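You operate a simulated robot arm through the tools that you are given. There is no shell and no other tool. Be economical: measure what you need, move in short steps, check, and stop when the job is done.

You are at the controls of a simulated robot arm. One attempt, no reset.

TASK
Run the onions back off the boom arm, then raise the arm.
Fine: all ride the belt up to its level part; then belt OFF, lever at STOP; arm up till HIGH lights. Where these are worked on the way, their far stop is far enough and under half their travel is too little: knob marked belt.

It is judged by the outcome, as a careful person would: the job done as asked, and still so three seconds after it is handed in. It fails if anything else is knocked over, pushed out of place, dropped, spilled or broken.

THE ROBOT
A 7-joint arm with a two-finger parallel gripper on a trunk, on a base that drives. Base frame: it is fixed to the floor where the robot stands at the start and does not move with it; the origin is under the middle of the robot, x ahead of it, y to its left, z up; the surface under the hand at the start is at about z = 80. Readings come in cm, rad, newtons and seconds.
With the tool pointing down near the work surface it reaches from about 22 to 74 cm from the robot's upright axis, wherever it stands. Its first joint turns from -2.897 to 2.897 rad. Places, roughly: button marked jog [50, -10, 80]; button marked up [60, 10, 80]; knob marked belt [60, 10, 100]; lever marked back stop out [70, 0, 130]; red onion [75, -200, 150]; white onion [150, -200, 175]. Payload 1.57 kg.
The tool frame sits at the grasp point between the pads (the TCP): z along the fingers, y along the line on which they close. The tips reach 3 cm beyond it. Largest opening 11 cm; finger width 2.4, thickness 1.2; the body of the gripper, 4.8 by 11.2 cm, starts 7.8 cm behind the TCP.
Orientation is that of the tool frame in the base frame, as a unit quaternion [x, y, z, w]. With the fingers straight down and closing along the base's y, the tool's x points along the base's -x, its y along +y and its z along -z.

THE INTERFACE
- The arm moves only by the tool send_rows. Its argument "motion" is one flat list of numbers, 7 for each row, row after row: the shift along the tool's x, y, z in units of 40 mm (1.0 is 40 mm), then the turn, a rotation vector about the tool's x, y, z in units of 6 degrees (1.0 is 6 degrees), then the finger opening in cm, from 0 to 11. In form: [x, y, z, ax, ay, az, jaw, x, y, z, ax, ay, az, jaw, ...]. A call has 1 to 10 rows; each row shifts and turns the commanded pose from where the row before left it, along the tool's axes as they then stand. A call with a number of a shift or a turn outside -1 to 1 is refused whole. Rows are played at 5 a second. More than 5 cm and 0.15 rad between two rows, or a gripper value outside its range, and nothing of the call is played. Where a pose cannot be reached the arm comes as near as it can. A force on the tool above 60 N (or 10 N above the force at the start of the call, whichever is more), or a blocked arm, ends the call early, and 0.2 s more pass. Each finger travels about 4.5 cm/s and halts on what it meets, pressing with about 21 N; the grip force reading is that of the motor and also rises with nothing between the fingers. The clock runs only during rows and for 0.2 s after the last one: add rows that do not move to give the fingers time. The reply holds the time, the measured pose of the TCP, the force on the tool along the base axes, the opening and the grip force, in the units named above and with some noise, with the torque about the TCP (base axes, N m) and any sound that the robot's microphone picked up.
- Cameras (640 x 400 px; columns grow to the right, rows downward): "scene" is now at [1.33, 12.78, 153.12]; the picture's right is [-0.23, -0.97, 0.00], its down [-0.62, 0.15, -0.77] and it looks along [0.75, -0.18, -0.64] (base axes); focal length 285 px, centre (320, 200). "wrist" rides on the gripper at [7, 1.6, -14.1] in the tool frame; the picture's right is [-0.23, 0.97, 0.00], its down [-0.86, -0.20, -0.48] and it looks along [-0.47, -0.11, 0.88] (tool axes); focal length 222 px, centre (320, 200). There is no depth. A picture from a camera that has moved, and an enlarged one, comes with that camera's place and axes in the base frame and with its lens. The place of the scene camera against the robot may be out by one fixed shift of up to 2.5 cm in any direction.
- camera(camera): a new picture of that camera. The clock stands still meanwhile.
- slide_trunk(by): slides the trunk up (or, below 0, down) by that many cm; the arm and the scene camera ride with it, the base frame stays. It gives what a move gives, with no picture.
- base_move(legs): drives the robot by 1 to 6 legs, each [ahead, turn to the left] in cm and rad, along the robot's own axes; the way and the turn of a leg run together, so that a leg with both is an arc; at most 150 cm and 3.142 rad a leg. The arm and the cameras ride along, it lands a little off, and it stops where it bumps. It gives what a move gives.
- aim_head(pan, tilt): turns the head with the scene camera to pan (to the left, within 2.705 rad either way) and tilt (down, from -0.506 to 1.204), counted from straight ahead of the robot. It gives what a move gives.
- inspect(camera, box): a new picture of the part [left, top, right, bottom] of that camera's present view, enlarged. The clock stands still meanwhile.
- hand_in(): hands the job in; it is judged then, once.

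Work in short steps. Places have to be worked out from the pictures, the camera data and where the tool is seen: move nearer, look again, correct. Check each grasp and each placing, and mend what went wrong. You have 120 turns and 90 pictures in all, those below and enlarged ones among them. Open the gripper and draw the arm clear of the work before you hand the job in, unless the task says otherwise; then end with one line.

The tools are called after "Request:" as a command line: name --argument value ..., lists and objects as JSON in quotes. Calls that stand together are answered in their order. send_rows: Moves the arm, as the interface text tells. Its arguments: {"type":"object","properties":{"motion":{"type":"array","items":{"type":"number"}}},"required":["motion"]} The other tools are called the same way: slide_trunk (by) slides the trunk up or down; base_move (legs) drives the base; aim_head (pan, tilt) turns the head that bears the scene camera; camera (camera) takes a picture; inspect (camera, box) takes an enlarged picture of a part of a camera's view; hand_in () hands the job in.

At the start:

```text
time: 0.0
tool_pos: [47.89, 4.93, 100.01]
orientation: [0.0, 1.0, 0.0, 0.0]
ft_force: [-0.4, -0.2, 0.0]
ft_torque: [0.01, -0.02, -0.04]
gripper_width: 11.0
finger_force: 0.1
trunk travel left (down, up): [-47.5, 11.5]
robot x, y, heading: [0.0, -0.17, -0.004]
head pan, tilt: [-0.232, 0.689]
```

scene: 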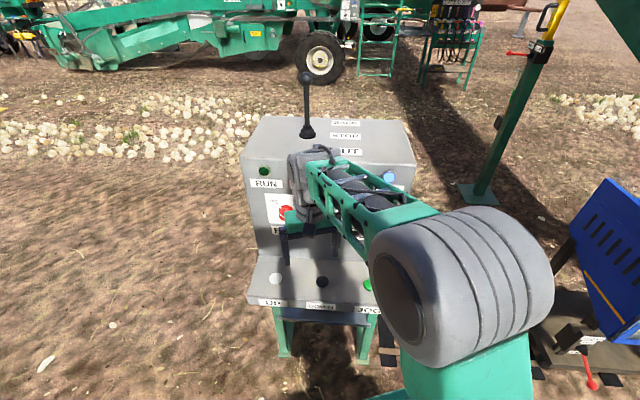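
wrist: 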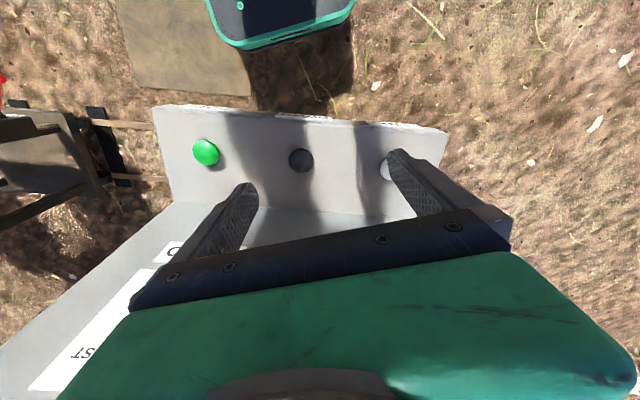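

The panel stands ahead with a lever, belt knob, and buttons up/down/jog. I look closer at the panel and then toward the boom.

Request:
inspect --camera "scene" --box '[220, 60, 440, 330]'

Request:
aim_head --pan -1.0 --tilt 0.2

Request:
camera --camera "scene"

```text
1.48 times, centred on (330, 195) of scene
camera zoom: at [1.33, 12.78, 153.12], right [-0.23, -0.97, 0.0], down [-0.62, 0.15, -0.77], along [0.75, -0.18, -0.64], focal length 423 px, centre (305, 207)
```

zoom: 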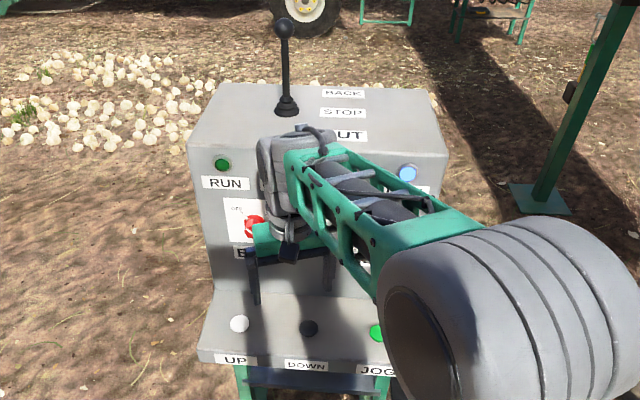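

```text
time: 1.1
tool_pos: [47.97, 4.79, 99.99]
orientation: [0.0, 1.0, 0.0, 0.0]
ft_force: [0.0, -0.4, -1.3]
ft_torque: [-0.02, 0.0, -0.01]
gripper_width: 11.01
finger_force: 0.1
trunk travel left (down, up): [-47.5, 11.5]
robot x, y, heading: [0.02, 0.13, 0.0]
head pan, tilt: [-1.0, 0.201]
```

```text
86 pictures are left
camera scene: at [-1.94, 6.92, 157.56], right [-0.84, -0.54, 0.0], down [-0.11, 0.17, -0.98], along [0.53, -0.82, -0.2], focal length 285 px, centre (320, 200)
```

scene: 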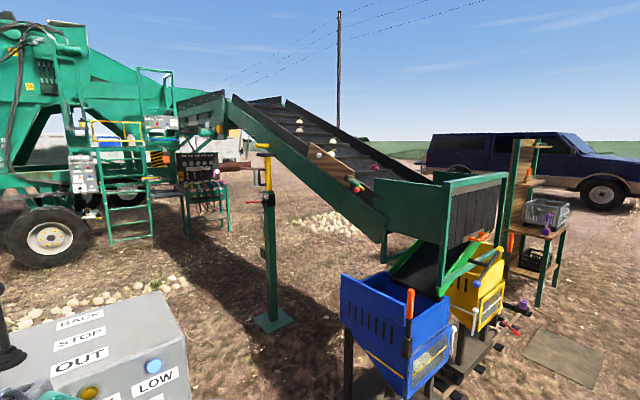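

LOW lamp is lit; onions lie on the boom. I inspect the boom, the post and the panel.

Request:
inspect --camera "scene" --box '[200, 80, 420, 220]'

Request:
inspect --camera "scene" --box '[380, 160, 600, 400]'

Request:
inspect --camera "scene" --box '[60, 90, 310, 250]'

```text
2.86 times, centred on (310, 150) of scene
camera zoom: at [-1.94, 6.92, 157.56], right [-0.84, -0.54, 0.0], down [-0.11, 0.17, -0.98], along [0.53, -0.82, -0.2], focal length 816 px, centre (349, 343)
```

zoom: 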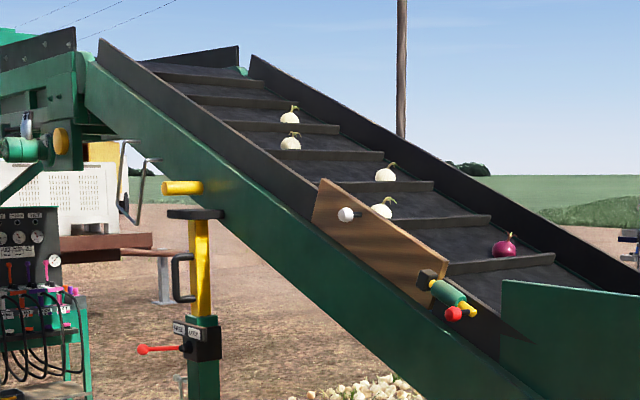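

```text
1.67 times, centred on (490, 280) of scene
camera zoom: at [-1.94, 6.92, 157.56], right [-0.84, -0.54, 0.0], down [-0.11, 0.17, -0.98], along [0.53, -0.82, -0.2], focal length 476 px, centre (37, 67)
```

zoom: 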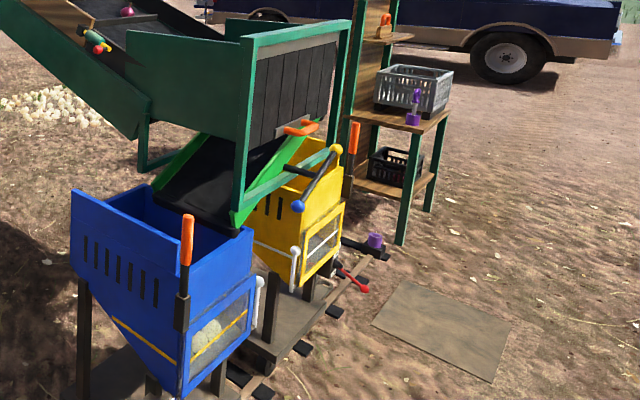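

```text
2.50 times, centred on (185, 170) of scene
camera zoom: at [-1.94, 6.92, 157.56], right [-0.84, -0.54, 0.0], down [-0.11, 0.17, -0.98], along [0.53, -0.82, -0.2], focal length 714 px, centre (658, 275)
```

zoom: 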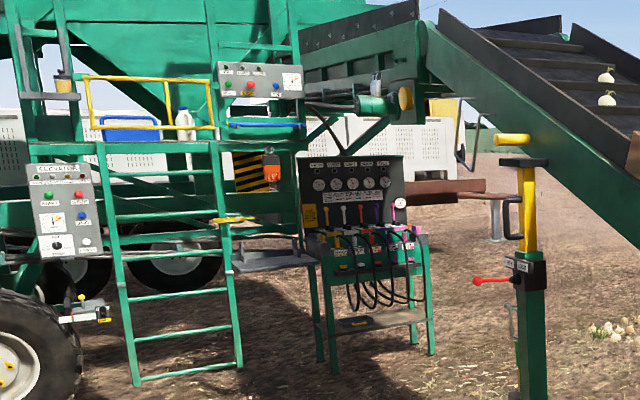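

The post under the boom has a labelled red handle; I read it closer, and the board on the boom side.

Request:
inspect --camera "scene" --box '[235, 135, 295, 225]'

Request:
inspect --camera "scene" --box '[295, 130, 395, 200]'

Request:
aim_head --pan -0.15 --tilt 0.75

Request:
send_rows --motion '[0, -1, 0, 0, 0, 0, 11, 0, -1, 0, 0, 0, 0, 11, 0, -1, 0, 0, 0, 0, 11, 0, -1, 0, 0, 0, 0, 11, 0, -1, 0, 0, 0, 0, 11, 0, -1, 0, 0, 0, 0, 11]'

Request:
camera --camera "scene"

```text
4.44 times, centred on (265, 180) of scene
camera zoom: at [-1.94, 6.92, 157.56], right [-0.84, -0.54, 0.0], down [-0.11, 0.17, -0.98], along [0.53, -0.82, -0.2], focal length 1268 px, centre (564, 289)
```

zoom: 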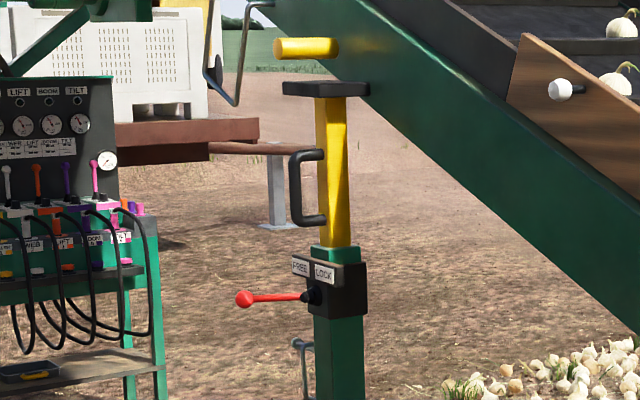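

```text
5.71 times, centred on (345, 165) of scene
camera zoom: at [-1.94, 6.92, 157.56], right [-0.84, -0.54, 0.0], down [-0.11, 0.17, -0.98], along [0.53, -0.82, -0.2], focal length 1631 px, centre (177, 400)
```

zoom: 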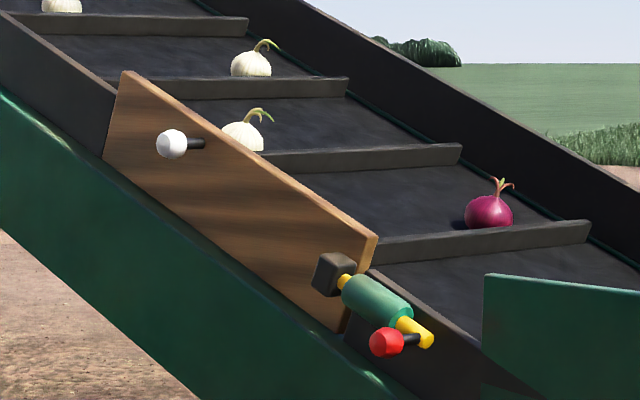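

```text
time: 2.3
tool_pos: [47.87, 4.81, 99.96]
orientation: [0.0, 1.0, 0.0, 0.0]
ft_force: [0.1, -0.6, -0.5]
ft_torque: [-0.01, -0.01, 0.0]
gripper_width: 10.99
finger_force: 0.0
trunk travel left (down, up): [-47.5, 11.5]
robot x, y, heading: [0.24, -0.09, -0.003]
head pan, tilt: [-0.15, 0.75]
```

```text
time: 3.7
tool_pos: [47.91, -19.24, 100.11]
orientation: [0.001, 1.0, 0.0, 0.0]
ft_force: [-0.3, -0.4, -0.5]
ft_torque: [0.02, 0.0, -0.01]
gripper_width: 11.01
finger_force: 0.0
trunk travel left (down, up): [-47.5, 11.5]
robot x, y, heading: [-0.15, 0.18, -0.0]
head pan, tilt: [-0.15, 0.75]
```

```text
80 pictures are left
camera scene: at [1.23, 13.48, 152.6], right [-0.15, -0.99, 0.0], down [-0.67, 0.1, -0.73], along [0.72, -0.11, -0.68], focal length 285 px, centre (320, 200)
```

scene: 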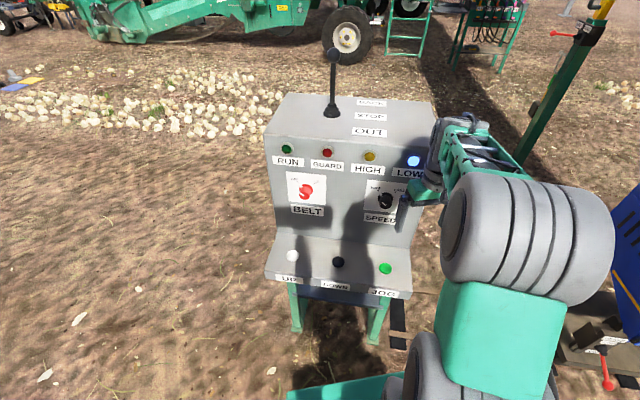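

Request:
inspect --camera "scene" --box '[260, 130, 440, 230]'

Request:
inspect --camera "scene" --box '[260, 40, 440, 160]'

Request:
inspect --camera "scene" --box '[260, 230, 420, 310]'

```text
3.56 times, centred on (350, 180) of scene
camera zoom: at [1.23, 13.48, 152.6], right [-0.15, -0.99, 0.0], down [-0.67, 0.1, -0.73], along [0.72, -0.11, -0.68], focal length 1015 px, centre (213, 271)
```

zoom: 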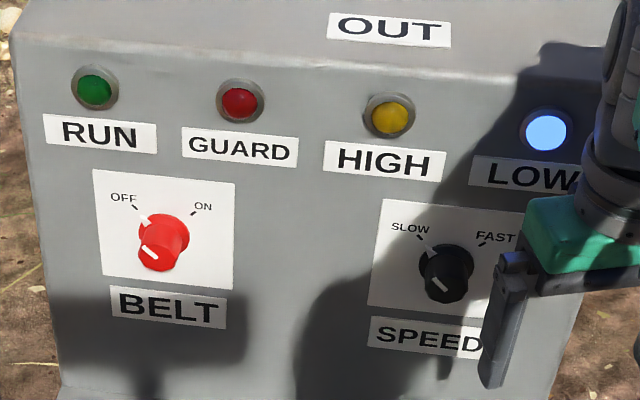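

```text
3.33 times, centred on (350, 100) of scene
camera zoom: at [1.23, 13.48, 152.6], right [-0.15, -0.99, 0.0], down [-0.67, 0.1, -0.73], along [0.72, -0.11, -0.68], focal length 951 px, centre (220, 533)
```

zoom: 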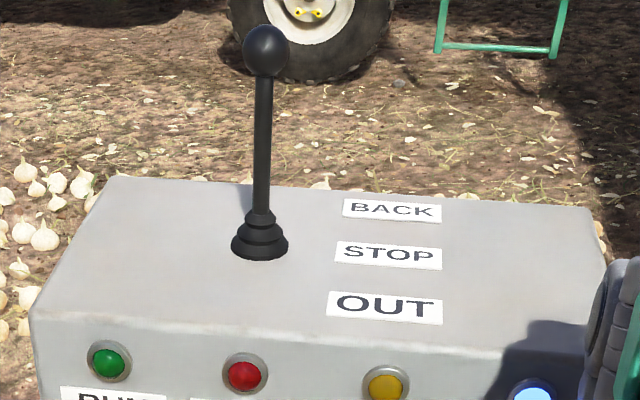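

```text
4.00 times, centred on (340, 270) of scene
camera zoom: at [1.23, 13.48, 152.6], right [-0.15, -0.99, 0.0], down [-0.67, 0.1, -0.73], along [0.72, -0.11, -0.68], focal length 1142 px, centre (240, -80)
```

zoom: 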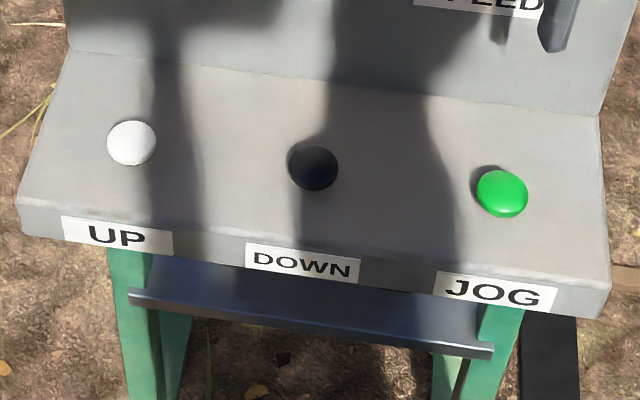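

GUARD and RUN appear dark, LOW lit, lever at STOP, belt knob OFF. The panel is yawed about -18° from me (facing normal ≈(-.95,.31)). I turn the gripper forward-horizontal while bringing it back a bit to the middle.

Request:
send_rows --motion '[0, 0.5, 0, 0, -1, 0, 11, 0, 0.5, 0, 0, -1, 0, 11, 0, 0.5, 0, 0, -1, 0, 11, 0, 0.5, 0, 0, -1, 0, 11, 0, 0.5, 0, 0, -1, 0, 11, 0, 0.5, 0, 0, -1, 0, 11, 0, 0.5, 0, 0, -1, 0, 11, 0, 0.5, 0, 0, -1, 0, 11, 0, 0.5, 0, 0, -1, 0, 11, 0, 0.5, 0, 0, -1, 0, 11]'

Request:
send_rows --motion '[0, 0.5, 0, 0, -1, 0, 8, 0, 0.5, 0, 0, -1, 0, 8, 0, 0.5, 0, 0, -1, 0, 8, 0, 0.5, 0, 0, -1, 0, 8, 0, 0.5, 0, 0, -1, 0, 8, 0, 0, 0, 1, 0, 0, 8, 0, 0, 0, 1, 0, 0, 8, 0, 0, 0, 1, 0, 0, 8, 0, 0, 0, 0, 0, 0, 8]'

Request:
camera --camera "scene"

Request:
camera --camera "wrist"

```text
time: 5.9
tool_pos: [48.01, 0.76, 99.98]
orientation: [0.0, 0.866, 0.0, 0.501]
ft_force: [0.2, 0.1, 0.3]
ft_torque: [0.02, -0.03, 0.02]
gripper_width: 10.99
finger_force: 0.2
trunk travel left (down, up): [-47.5, 11.5]
robot x, y, heading: [0.14, 0.24, 0.004]
head pan, tilt: [-0.15, 0.75]
```

```text
time: 7.9
tool_pos: [48.3, 10.75, 100.06]
orientation: [0.11, 0.7, -0.11, 0.697]
ft_force: [-0.9, 1.4, -0.7]
ft_torque: [-0.03, -0.02, 0.0]
gripper_width: 8.0
finger_force: 0.1
trunk travel left (down, up): [-47.5, 11.5]
robot x, y, heading: [-0.04, 0.2, 0.005]
head pan, tilt: [-0.15, 0.75]
```

```text
76 pictures are left
camera scene: at [1.21, 13.51, 152.6], right [-0.15, -0.99, 0.0], down [-0.67, 0.1, -0.73], along [0.72, -0.11, -0.68], focal length 285 px, centre (320, 200)
```

scene: 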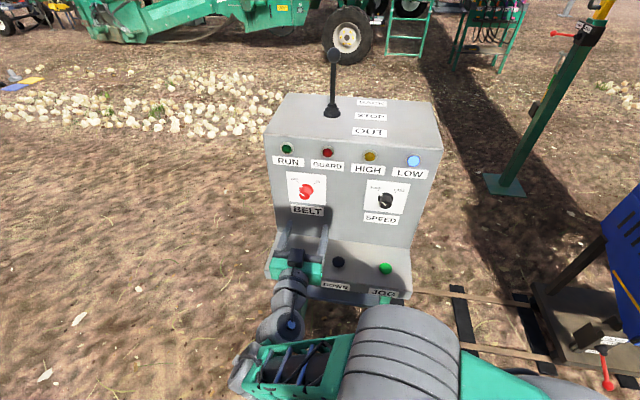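

```text
75 pictures are left
camera wrist: at [35.2, 16.58, 93.07], right [0.3, 0.93, 0.23], down [-0.51, -0.04, 0.86], along [0.81, -0.37, 0.46], focal length 222 px, centre (320, 200)
```

wrist: 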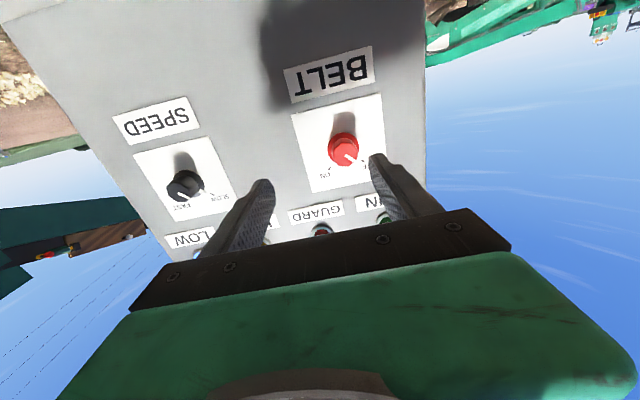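

Triangulated: belt knob face at about (58,10.3,101). I shift to line up laterally (+2.6 cm tool y, 0.9 up), advance 4 cm and check.

Request:
send_rows --motion '[-0.22, 0.64, 0, 0, 0, 0, 7, 0, 0, 0.5, 0, 0, 0, 7, 0, 0, 0.5, 0, 0, 0, 7]'

Request:
camera --camera "wrist"

Request:
inspect --camera "scene" --box '[250, 150, 430, 270]'

```text
time: 8.7
tool_pos: [52.66, 12.05, 100.85]
orientation: [0.11, 0.699, -0.111, 0.698]
ft_force: [-0.1, -0.1, 0.3]
ft_torque: [-0.05, 0.0, 0.0]
gripper_width: 7.02
finger_force: 0.1
trunk travel left (down, up): [-47.5, 11.5]
robot x, y, heading: [-0.01, -0.01, 0.001]
head pan, tilt: [-0.15, 0.75]
```

```text
74 pictures are left
camera wrist: at [39.77, 17.95, 93.76], right [0.3, 0.93, 0.23], down [-0.52, -0.04, 0.85], along [0.8, -0.37, 0.47], focal length 222 px, centre (320, 200)
```

wrist: 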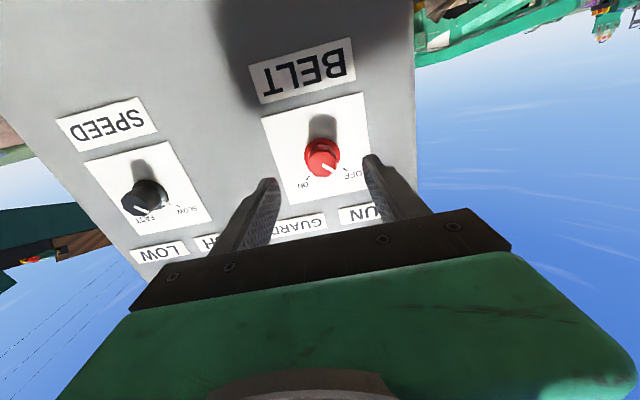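

```text
3.33 times, centred on (340, 210) of scene
camera zoom: at [1.22, 13.52, 152.59], right [-0.15, -0.99, 0.0], down [-0.67, 0.1, -0.73], along [0.72, -0.11, -0.68], focal length 951 px, centre (253, 167)
```

zoom: 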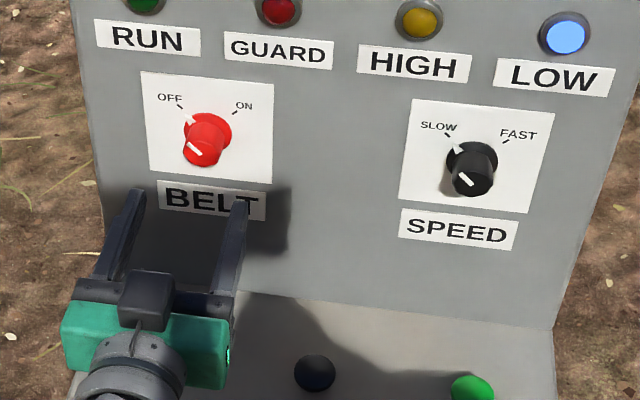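

Lateral alignment is good; the knob face is ~6.5 cm ahead of the TCP. I advance 5 cm and look.

Request:
send_rows --motion '[-0.09, 0, 0.5, 0, 0, 0, 7, 0, 0, 0.5, 0, 0, 0, 7, 0, 0, 0.25, 0, 0, 0, 7]'

Request:
camera --camera "wrist"

Request:
inspect --camera "scene" --box '[250, 150, 370, 250]'

```text
time: 9.5
tool_pos: [57.39, 10.48, 101.3]
orientation: [0.11, 0.698, -0.111, 0.698]
ft_force: [-0.3, -0.3, -0.2]
ft_torque: [0.0, 0.02, -0.02]
gripper_width: 7.01
finger_force: 0.1
trunk travel left (down, up): [-47.5, 11.5]
robot x, y, heading: [0.16, -0.0, 0.0]
head pan, tilt: [-0.15, 0.75]
```

```text
72 pictures are left
camera wrist: at [44.52, 16.3, 94.15], right [0.3, 0.93, 0.23], down [-0.52, -0.04, 0.86], along [0.8, -0.37, 0.47], focal length 222 px, centre (320, 200)
```

wrist: 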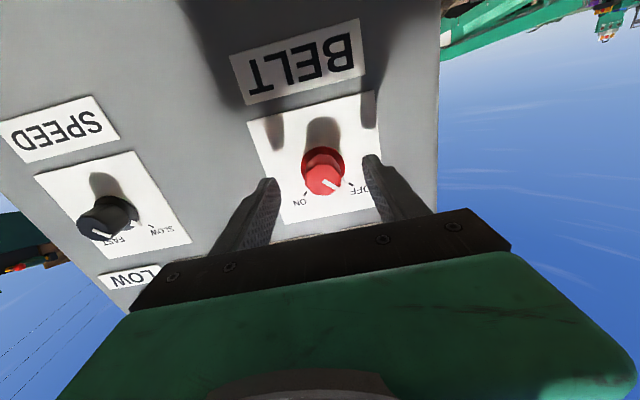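

```text
4.00 times, centred on (310, 200) of scene
camera zoom: at [1.23, 13.52, 152.59], right [-0.15, -0.99, 0.0], down [-0.67, 0.1, -0.73], along [0.72, -0.11, -0.68], focal length 1142 px, centre (360, 200)
```

zoom: 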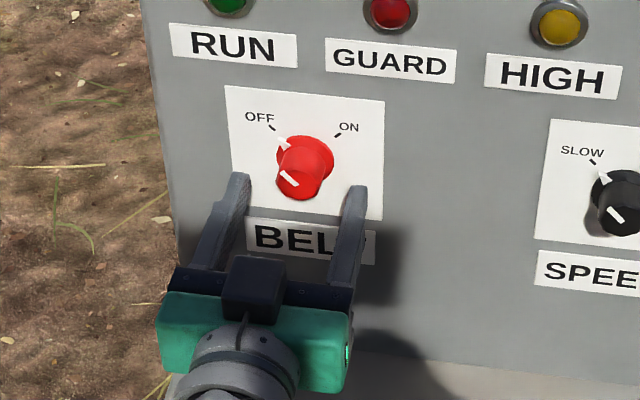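

Tips are about 1 cm past the knob's face. I advance 1 cm more and close.

Request:
send_rows --motion '[0, 0, 0.25, 0, 0, 0, 7, 0, 0, 0, 0, 0, 0, 4, 0, 0, 0, 0, 0, 0, 2, 0, 0, 0, 0, 0, 0, 2, 0, 0, 0, 0, 0, 0, 2]'

Request:
camera --camera "wrist"

```text
time: 10.7
tool_pos: [58.57, 10.37, 101.43]
orientation: [0.11, 0.699, -0.11, 0.699]
ft_force: [5.6, 6.9, 0.7]
ft_torque: [0.09, 0.3, 0.32]
gripper_width: 3.07
finger_force: 27.0
trunk travel left (down, up): [-47.5, 11.5]
robot x, y, heading: [-0.34, 0.21, 0.003]
head pan, tilt: [-0.15, 0.75]
```

```text
70 pictures are left
camera wrist: at [45.48, 16.16, 94.18], right [0.3, 0.93, 0.23], down [-0.52, -0.04, 0.85], along [0.8, -0.37, 0.47], focal length 222 px, centre (320, 200)
```

wrist: 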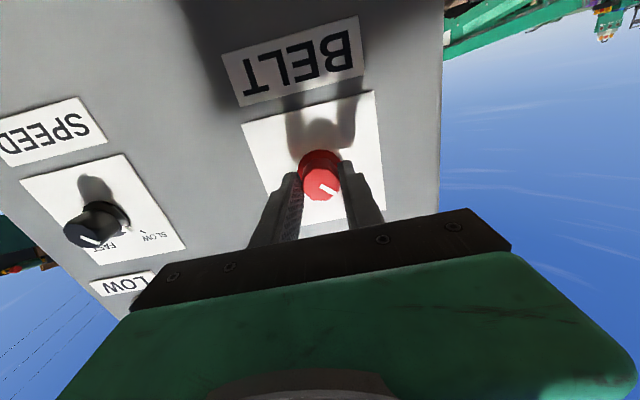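

Knob gripped at 3.1 cm. I turn it clockwise 60° first, watching torque.

Request:
send_rows --motion '[0, 0.05, 0, 0, 0, 1, 2, 0, 0, 0, 0, 0, 1, 2, 0, 0, 0, 0, 0, 1, 2, 0, 0, 0, 0, 0, 1, 2, 0, 0, 0, 0, 0, 1, 2, 0, 0, 0, 0, 0, 1, 2, 0, 0, 0, 0, 0, 1, 2, 0, 0, 0, 0, 0, 1, 2, 0, 0, 0, 0, 0, 1, 2, 0, 0, 0, 0, 0, 1, 2]'

Request:
inspect --camera "scene" --box '[250, 130, 370, 230]'

```text
time: 12.9
tool_pos: [58.52, 10.49, 101.32]
orientation: [0.445, 0.548, 0.255, 0.661]
ft_force: [28.3, 7.8, 21.2]
ft_torque: [-0.19, -0.37, -0.22]
gripper_width: 3.08
finger_force: 40.0
trunk travel left (down, up): [-47.5, 11.5]
robot x, y, heading: [-0.16, -0.22, -0.001]
head pan, tilt: [-0.15, 0.75]
```

```text
4.00 times, centred on (310, 180) of scene
camera zoom: at [1.41, 13.6, 152.6], right [-0.15, -0.99, 0.0], down [-0.68, 0.1, -0.73], along [0.72, -0.11, -0.68], focal length 1142 px, centre (360, 280)
```

zoom: 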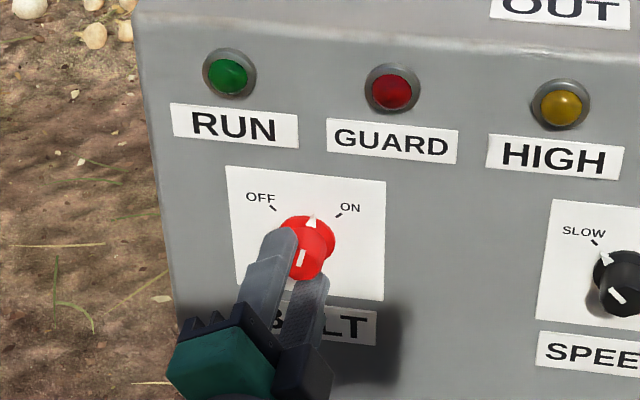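

The knob follows. I continue 36° to the ON mark.

Request:
send_rows --motion '[0, 0, 0, 0, 0, 1, 2, 0, 0, 0, 0, 0, 1, 2, 0, 0, 0, 0, 0, 1, 2, 0, 0, 0, 0, 0, 1, 2, 0, 0, 0, 0, 0, 1, 2, 0, 0, 0, 0, 0, 0.7, 2]'

Request:
inspect --camera "scene" --box '[250, 130, 370, 230]'

```text
time: 14.3
tool_pos: [58.04, 10.46, 101.17]
orientation: [0.587, 0.394, 0.437, 0.556]
ft_force: [8.0, 2.2, 19.4]
ft_torque: [-0.28, -0.29, 0.17]
gripper_width: 3.8
finger_force: 10.0
trunk travel left (down, up): [-47.5, 11.5]
robot x, y, heading: [-0.42, 0.1, 0.002]
head pan, tilt: [-0.15, 0.75]
```

```text
4.00 times, centred on (310, 180) of scene
camera zoom: at [1.09, 13.55, 152.58], right [-0.15, -0.99, 0.0], down [-0.67, 0.1, -0.73], along [0.72, -0.11, -0.68], focal length 1142 px, centre (360, 280)
```

zoom: 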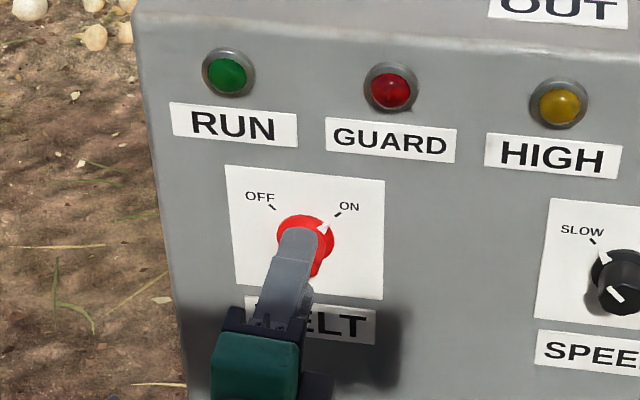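

Pointer is at ON. I open, back off 6 cm, and roll back level while watching for contact.

Request:
send_rows --motion '[0, 0, 0, 0, 0, 0, 7, 0, 0, 0, 0, 0, 0, 7, 0, 0, -0.5, 0, 0, 0, 7, 0, 0, -1, 0, 0, 0, 7, 0, 0, -0.5, 0, 0, 0, 7, 0, 0, 0, 0, 0, -1, 6, 0, 0, 0, 0, 0, -1, 6, 0, 0, 0, 0, 0, -1, 6, 0, 0, 0, 0, 0, -1, 6, 0, 0, 0, 0, 0, -1, 6]'

Request:
send_rows --motion '[0, 0, 0, 0, 0, -1, 6, 0, 0, 0, 0, 0, -1, 6, 0, 0, 0, 0, 0, -1, 6, 0, 0, 0, 0, 0, -1, 6, 0, 0, 0, 0, 0, -1, 6, 0, 0, 0, 0, 0, -1, 6, 0, 0, 0, 0, 0, -1, 6, 0, 0, 0, 0, 0, -1, 6, 0, 0, 0, 0, 0, -1, 6, 0, 0, 0, 0, 0, -1, 6]'

Request:
camera --camera "scene"

```text
time: 16.5
tool_pos: [50.68, 12.92, 101.3]
orientation: [0.465, 0.534, 0.276, 0.65]
ft_force: [0.5, 0.1, 0.5]
ft_torque: [0.02, 0.0, 0.02]
gripper_width: 5.98
finger_force: 0.0
trunk travel left (down, up): [-47.5, 11.5]
robot x, y, heading: [-0.09, -0.03, 0.003]
head pan, tilt: [-0.15, 0.75]
```

```text
time: 18.7
tool_pos: [50.65, 12.95, 101.3]
orientation: [0.136, 0.694, -0.085, 0.702]
ft_force: [0.0, 0.6, 0.0]
ft_torque: [0.02, 0.01, 0.05]
gripper_width: 5.99
finger_force: 0.0
trunk travel left (down, up): [-47.5, 11.5]
robot x, y, heading: [0.0, 0.11, 0.001]
head pan, tilt: [-0.15, 0.75]
```

```text
67 pictures are left
camera scene: at [1.21, 13.54, 152.59], right [-0.15, -0.99, 0.0], down [-0.67, 0.1, -0.73], along [0.72, -0.11, -0.68], focal length 285 px, centre (320, 200)
```

scene: 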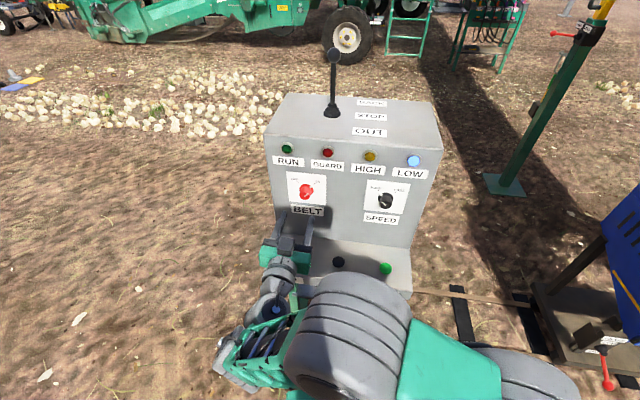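

Now for the lever: raise the trunk 11 cm, then the arm another 10 cm while still back from the box, and look with the wrist camera.

Request:
slide_trunk --by 11

Request:
send_rows --motion '[-1, -0.5, 0, 0, 0, -0.7, 6, -1, -0.8, 0, 0, 0, 0, 6, -0.5, -0.8, 0, 0, 0, 0, 6, 0, -0.8, 0, 0, 0, 0, 6]'

Request:
camera --camera "scene"

Request:
camera --camera "wrist"

```text
time: 20.1
tool_pos: [50.7, 13.01, 112.32]
orientation: [0.136, 0.694, -0.085, 0.702]
ft_force: [0.8, 0.7, -0.6]
ft_torque: [0.01, 0.01, 0.02]
gripper_width: 6.01
finger_force: 0.0
trunk travel left (down, up): [-58.5, 0.5]
robot x, y, heading: [0.5, -0.06, 0.0]
head pan, tilt: [-0.15, 0.75]
```

```text
refused: row 2 steps farther than a row can; nothing moved
```

```text
66 pictures are left
camera scene: at [1.22, 13.54, 163.59], right [-0.15, -0.99, 0.0], down [-0.67, 0.1, -0.73], along [0.72, -0.11, -0.68], focal length 285 px, centre (320, 200)
```

scene: 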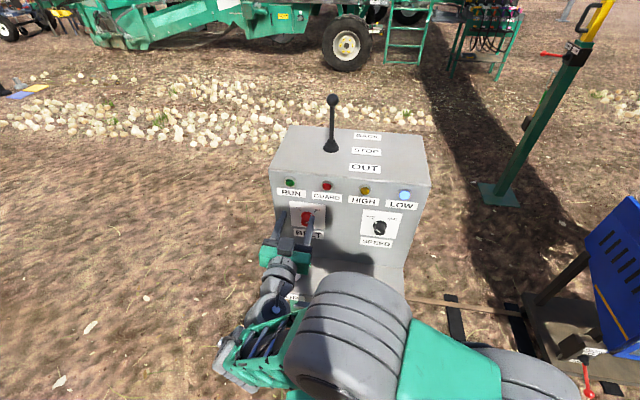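

```text
65 pictures are left
camera wrist: at [37.91, 19.24, 105.28], right [0.29, 0.91, 0.3], down [-0.54, -0.1, 0.84], along [0.79, -0.41, 0.46], focal length 222 px, centre (320, 200)
```

wrist: 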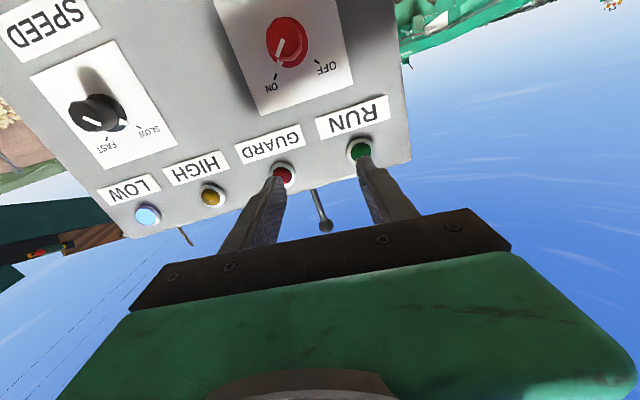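

Triangulation puts the lever ball near (72, 0.5, 131.5). I rise 15.7 cm, shift right 5 cm, and fix the roll.

Request:
send_rows --motion '[-0.9, -0.3, 0, 0, 0, -0.35, 6, -0.9, -0.3, 0, 0, 0, -0.35, 6, -0.9, -0.3, 0, 0, 0, 0, 6, -0.9, -0.3, 0, 0, 0, 0, 6, -0.32, -0.12, 0.5, 0, 0, 0, 6, 0, 0, 0.5, 0, 0, 0, 6]'

Request:
camera --camera "scene"

Request:
camera --camera "wrist"

```text
time: 21.5
tool_pos: [52.73, 6.34, 127.7]
orientation: [0.111, 0.698, -0.11, 0.698]
ft_force: [-0.4, 0.1, 0.2]
ft_torque: [-0.04, -0.01, 0.03]
gripper_width: 5.99
finger_force: 0.0
trunk travel left (down, up): [-58.5, 0.5]
robot x, y, heading: [0.37, 0.43, -0.0]
head pan, tilt: [-0.15, 0.75]
```

```text
64 pictures are left
camera scene: at [1.25, 13.54, 163.59], right [-0.15, -0.99, 0.0], down [-0.67, 0.1, -0.73], along [0.72, -0.11, -0.68], focal length 285 px, centre (320, 200)
```

scene: 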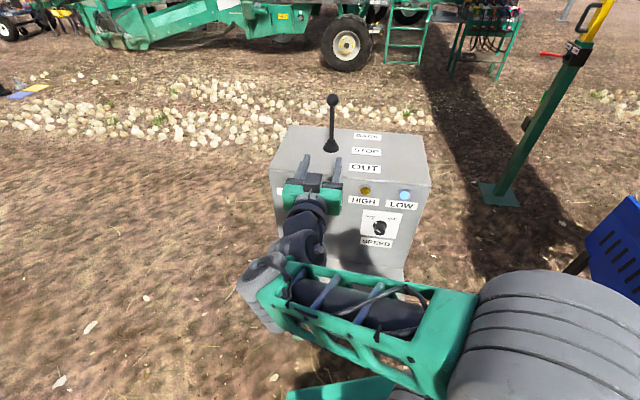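

```text
63 pictures are left
camera wrist: at [39.71, 12.12, 120.65], right [0.3, 0.93, 0.23], down [-0.52, -0.04, 0.86], along [0.8, -0.37, 0.47], focal length 222 px, centre (320, 200)
```

wrist: 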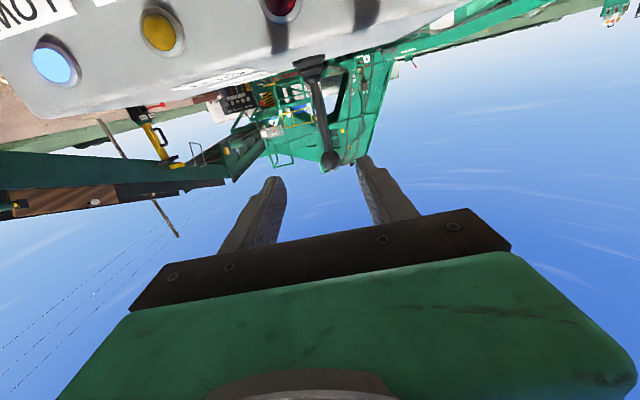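

Lever ball refined to (73.6, 0, 132.8). I advance 14 cm, up 1.2 and left 0.5, jaws at 5 cm.

Request:
send_rows --motion '[-0.3, 0.12, 0.5, 0, 0, 0, 6, 0, 0, 1, 0, 0, 0, 6, 0, 0, 1, 0, 0, 0, 6, 0, 0, 1, 0, 0, 0, 6]'

Request:
camera --camera "wrist"

Request:
inspect --camera "scene" --box '[260, 80, 440, 200]'

```text
time: 22.5
tool_pos: [66.13, 2.19, 129.0]
orientation: [0.11, 0.698, -0.11, 0.699]
ft_force: [1.2, 0.3, 0.7]
ft_torque: [-0.03, -0.01, 0.02]
gripper_width: 6.0
finger_force: 0.0
trunk travel left (down, up): [-58.5, 0.5]
robot x, y, heading: [-0.12, -0.04, 0.0]
head pan, tilt: [-0.15, 0.75]
```

```text
62 pictures are left
camera wrist: at [53.24, 8.07, 121.77], right [0.3, 0.93, 0.23], down [-0.52, -0.04, 0.86], along [0.8, -0.37, 0.47], focal length 222 px, centre (320, 200)
```

wrist: 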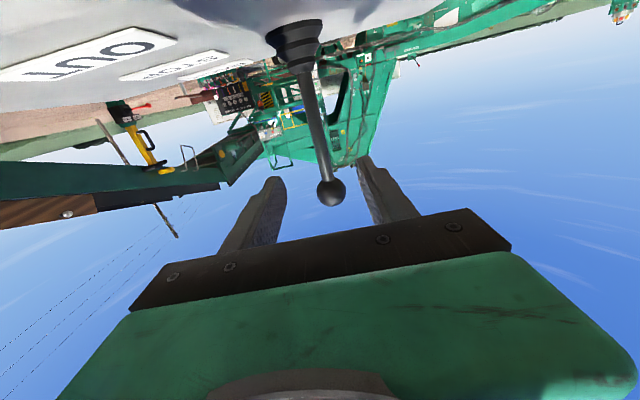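

```text
3.33 times, centred on (350, 140) of scene
camera zoom: at [1.28, 13.52, 163.59], right [-0.15, -0.99, 0.0], down [-0.67, 0.1, -0.73], along [0.72, -0.11, -0.68], focal length 951 px, centre (220, 400)
```

zoom: 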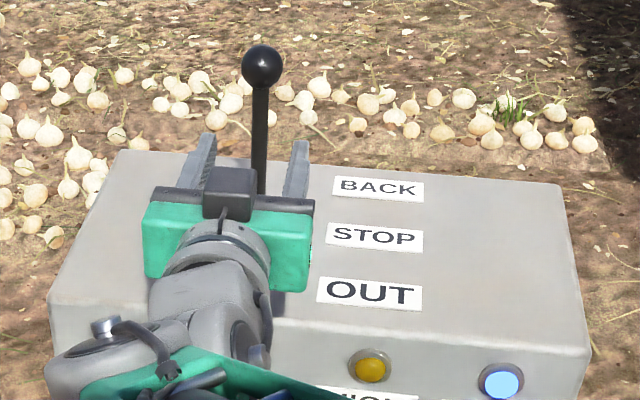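

Consistent. I advance 7.6 cm so the stick sits between the pads, then close.

Request:
send_rows --motion '[0, 0.08, 0.95, 0, 0, 0, 6, 0, 0, 0.95, 0, 0, 0, 6, 0, 0, 0, 0, 0, 0, 2, 0, 0, 0, 0, 0, 0, 0, 0, 0, 0, 0, 0, 0, 0, 0, 0, 0, 0, 0, 0, 0]'

Request:
camera --camera "wrist"

Request:
inspect --camera "scene" --box '[260, 80, 440, 200]'

```text
time: 23.9
tool_pos: [73.47, 0.36, 128.88]
orientation: [0.11, 0.698, -0.11, 0.698]
ft_force: [0.3, -1.5, 0.2]
ft_torque: [-0.39, 0.06, -0.01]
gripper_width: 1.28
finger_force: 23.0
trunk travel left (down, up): [-58.5, 0.5]
robot x, y, heading: [0.19, 0.23, 0.001]
head pan, tilt: [-0.15, 0.75]
```

```text
60 pictures are left
camera wrist: at [60.53, 6.07, 121.82], right [0.3, 0.93, 0.23], down [-0.52, -0.04, 0.86], along [0.8, -0.38, 0.47], focal length 222 px, centre (320, 200)
```

wrist: 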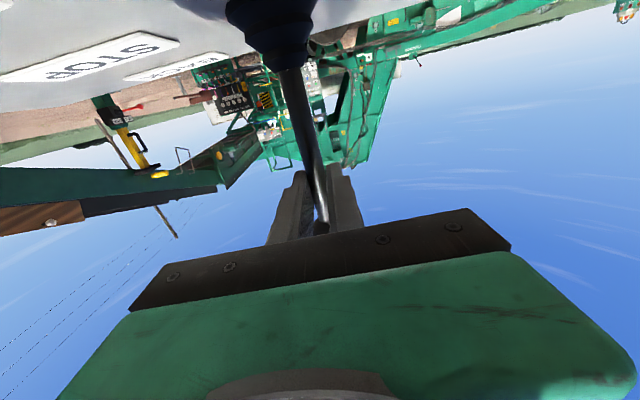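

```text
3.33 times, centred on (350, 140) of scene
camera zoom: at [1.24, 13.5, 163.6], right [-0.15, -0.99, 0.0], down [-0.67, 0.1, -0.73], along [0.72, -0.11, -0.68], focal length 951 px, centre (220, 400)
```

zoom: 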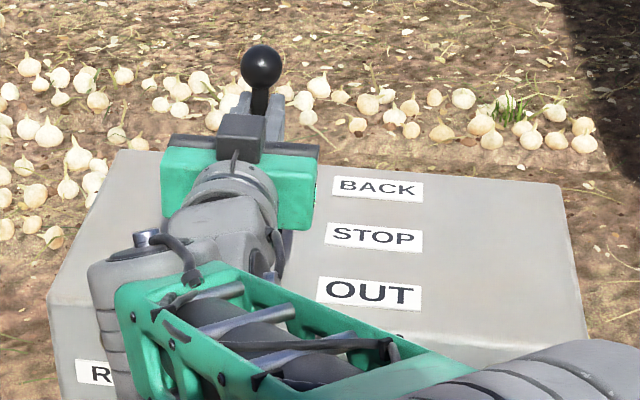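

Lever stick gripped (1.28 cm). I push it forward toward BACK along its arc, in 2 cm steps.

Request:
send_rows --motion '[0.035, 0, 0.5, 0, 0, 0, 0, 0.11, 0, 0.5, 0, 0, 0, 0]'

Request:
inspect --camera "scene" --box '[260, 80, 440, 200]'

```text
time: 24.5
tool_pos: [77.13, -1.01, 128.41]
orientation: [0.11, 0.699, -0.11, 0.698]
ft_force: [-9.5, -0.3, -1.8]
ft_torque: [0.59, 0.65, -0.08]
gripper_width: 1.37
finger_force: 30.3
trunk travel left (down, up): [-58.5, 0.5]
robot x, y, heading: [-0.21, 0.08, -0.004]
head pan, tilt: [-0.15, 0.75]
```

```text
3.33 times, centred on (350, 140) of scene
camera zoom: at [1.06, 13.51, 163.6], right [-0.15, -0.99, 0.0], down [-0.67, 0.1, -0.73], along [0.72, -0.11, -0.68], focal length 951 px, centre (220, 400)
```

zoom: 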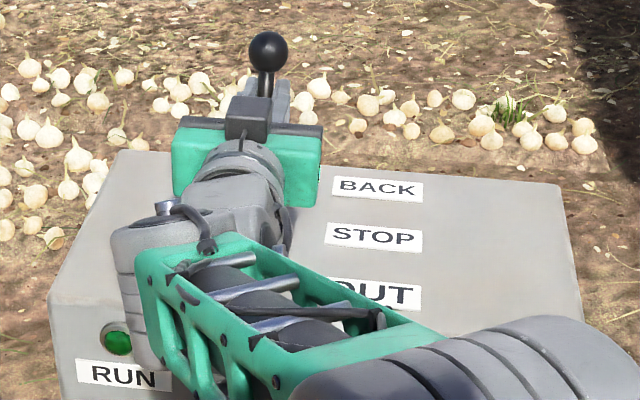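

The lever follows. I push another 2.5 cm.

Request:
send_rows --motion '[0.2, 0, 0.5, 0, 0, 0, 0, 0.08, 0, 0.13, 0, 0, 0, 0]'

Request:
inspect --camera "scene" --box '[260, 80, 440, 200]'

```text
time: 25.1
tool_pos: [79.36, -1.86, 127.95]
orientation: [0.111, 0.695, -0.11, 0.702]
ft_force: [-23.4, 2.6, 6.8]
ft_torque: [-0.38, -0.01, 0.15]
gripper_width: 1.37
finger_force: 30.1
trunk travel left (down, up): [-58.5, 0.5]
robot x, y, heading: [0.23, -0.13, -0.004]
head pan, tilt: [-0.15, 0.75]
```

```text
3.33 times, centred on (350, 140) of scene
camera zoom: at [0.68, 13.58, 163.62], right [-0.15, -0.99, 0.0], down [-0.67, 0.1, -0.73], along [0.73, -0.11, -0.68], focal length 951 px, centre (220, 400)
```

zoom: 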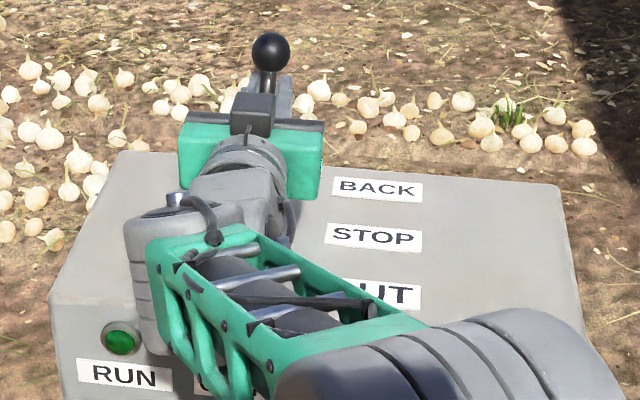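

Resistance rises (23 N): probably at the stop. RUN isn't lit; I look at the boom for motion.

Request:
aim_head --pan -1.0 --tilt 0.2

Request:
inspect --camera "scene" --box '[200, 80, 420, 220]'

Request:
camera --camera "scene"

```text
time: 26.3
tool_pos: [79.33, -1.68, 127.79]
orientation: [0.11, 0.696, -0.11, 0.701]
ft_force: [-11.7, 1.5, 21.1]
ft_torque: [-0.64, 0.39, 0.36]
gripper_width: 1.34
finger_force: 29.7
trunk travel left (down, up): [-58.5, 0.5]
robot x, y, heading: [-0.19, 0.6, 0.001]
head pan, tilt: [-1.0, 0.201]
```

```text
2.86 times, centred on (310, 150) of scene
camera zoom: at [-2.39, 6.98, 168.56], right [-0.84, -0.54, 0.0], down [-0.11, 0.17, -0.98], along [0.53, -0.82, -0.2], focal length 816 px, centre (349, 343)
```

zoom: 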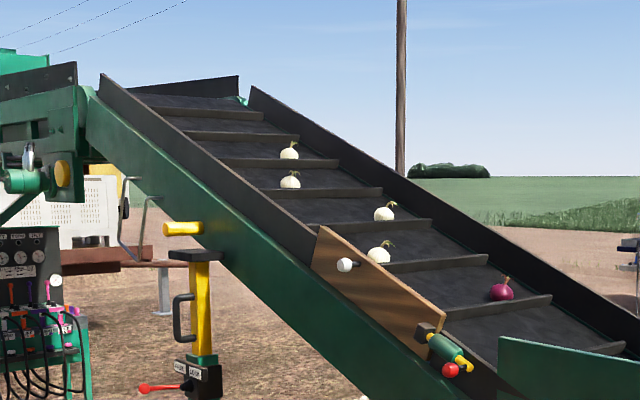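

```text
55 pictures are left
camera scene: at [-2.39, 6.98, 168.56], right [-0.84, -0.54, 0.0], down [-0.11, 0.17, -0.98], along [0.53, -0.82, -0.2], focal length 285 px, centre (320, 200)
```

scene: 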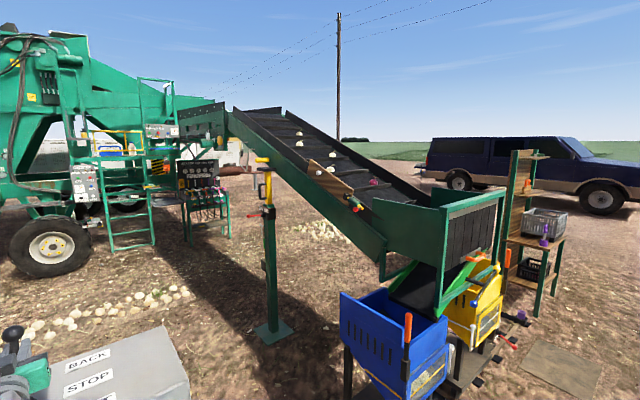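

The belt hasn't visibly moved. I look back at the panel lamps (some time passes too).

Request:
aim_head --pan -0.15 --tilt 0.75

Request:
send_rows --motion '[0, 0, 0, 0, 0, 0, 2, 0, 0, 0, 0, 0, 0, 5, 0, 0, 0, 0, 0, 0, 5]'

Request:
inspect --camera "scene" --box '[250, 80, 450, 270]'

```text
time: 27.4
tool_pos: [79.43, -1.82, 127.58]
orientation: [0.11, 0.697, -0.11, 0.7]
ft_force: [-3.5, 0.2, 23.5]
ft_torque: [-0.64, 0.42, 0.36]
gripper_width: 1.3
finger_force: 29.8
trunk travel left (down, up): [-58.5, 0.5]
robot x, y, heading: [-0.06, -0.04, -0.003]
head pan, tilt: [-0.15, 0.75]
```

```text
time: 28.2
tool_pos: [79.36, -1.65, 127.65]
orientation: [0.11, 0.697, -0.109, 0.7]
ft_force: [-3.2, 0.8, 30.2]
ft_torque: [1.98, 4.71, 0.03]
gripper_width: 5.03
finger_force: 0.1
trunk travel left (down, up): [-58.5, 0.5]
robot x, y, heading: [0.07, 0.2, -0.002]
head pan, tilt: [-0.15, 0.75]
```

```text
2.11 times, centred on (350, 175) of scene
camera zoom: at [0.85, 13.54, 163.61], right [-0.15, -0.99, 0.0], down [-0.67, 0.1, -0.73], along [0.72, -0.11, -0.68], focal length 601 px, centre (257, 253)
```

zoom: 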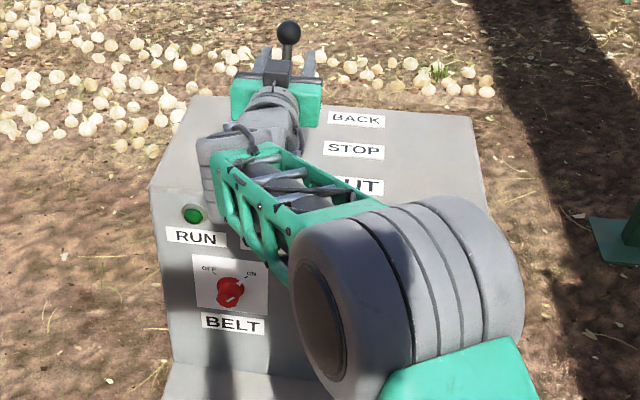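

The tool reads 30 N upward: the underside of the hand/camera rests on something (box top). I raise 1.5 cm, then withdraw 8 cm.

Request:
send_rows --motion '[-0.4, 0, 0, 0, 0, 0, 5, 0, 0, -0.9, 0, 0, 0, 5, 0, 0, -1, 0, 0, 0, 5, 0, 0, -1, 0, 0, 0, 5]'

Request:
send_rows --motion '[0, 0, -1, 0, 0, 0, 5, 0, 1, -0.5, 0, 0, 0, 5, 0, 1, 0, 0, 0, 0, 5, 0, 1, 0, 0, 0, 0, 5]'

Request:
camera --camera "scene"

```text
time: 29.2
tool_pos: [68.74, 2.12, 128.9]
orientation: [0.112, 0.698, -0.111, 0.698]
ft_force: [0.4, 0.4, -0.8]
ft_torque: [0.0, 0.01, 0.0]
gripper_width: 5.0
finger_force: 0.0
trunk travel left (down, up): [-58.5, 0.5]
robot x, y, heading: [-0.11, 0.02, -0.001]
head pan, tilt: [-0.15, 0.75]
```

```text
time: 30.2
tool_pos: [66.8, 15.56, 129.02]
orientation: [0.111, 0.698, -0.111, 0.698]
ft_force: [-1.1, 0.0, 1.1]
ft_torque: [0.03, 0.03, -0.01]
gripper_width: 5.02
finger_force: 0.0
trunk travel left (down, up): [-58.5, 0.5]
robot x, y, heading: [0.12, -0.07, -0.0]
head pan, tilt: [-0.15, 0.75]
```

```text
53 pictures are left
camera scene: at [1.22, 13.61, 163.59], right [-0.15, -0.99, 0.0], down [-0.67, 0.1, -0.73], along [0.72, -0.11, -0.68], focal length 285 px, centre (320, 200)
```

scene: 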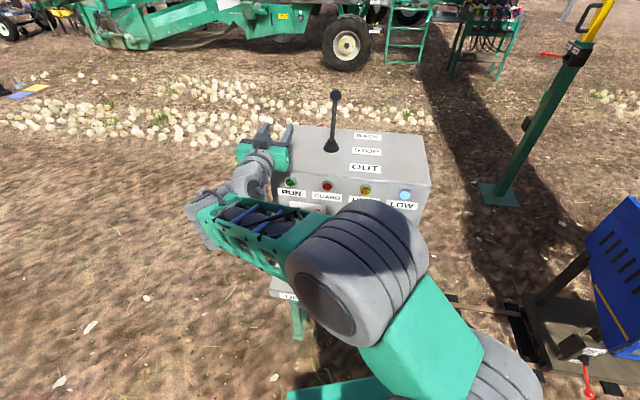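

Request:
inspect --camera "scene" --box '[260, 80, 440, 220]'

Request:
aim_head --pan -1.0 --tilt 0.2

Request:
inspect --camera "scene" --box '[290, 130, 410, 230]'

```text
2.86 times, centred on (350, 150) of scene
camera zoom: at [1.22, 13.61, 163.59], right [-0.15, -0.99, 0.0], down [-0.67, 0.1, -0.73], along [0.72, -0.11, -0.68], focal length 816 px, centre (234, 343)
```

zoom: 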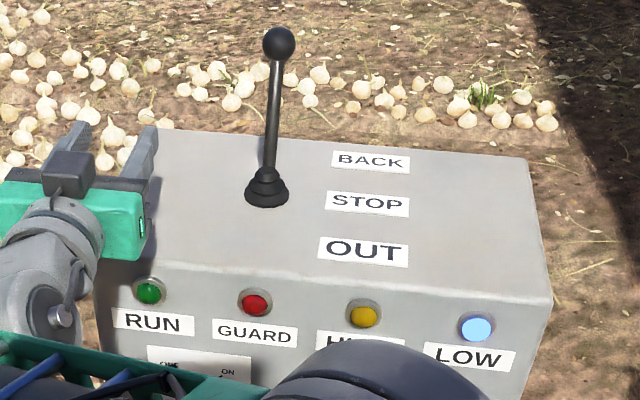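

```text
time: 31.4
tool_pos: [66.62, 15.44, 129.03]
orientation: [0.111, 0.699, -0.11, 0.698]
ft_force: [0.1, -0.2, 0.7]
ft_torque: [0.0, 0.05, 0.01]
gripper_width: 5.03
finger_force: 0.1
trunk travel left (down, up): [-58.5, 0.5]
robot x, y, heading: [-0.22, 0.1, 0.0]
head pan, tilt: [-1.0, 0.201]
```

```text
4.00 times, centred on (350, 180) of scene
camera zoom: at [-1.94, 6.94, 168.56], right [-0.84, -0.54, 0.0], down [-0.11, 0.17, -0.98], along [0.53, -0.82, -0.2], focal length 1142 px, centre (200, 280)
```

zoom: 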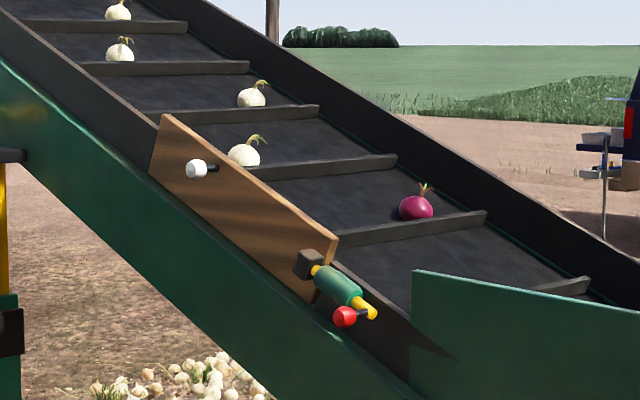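

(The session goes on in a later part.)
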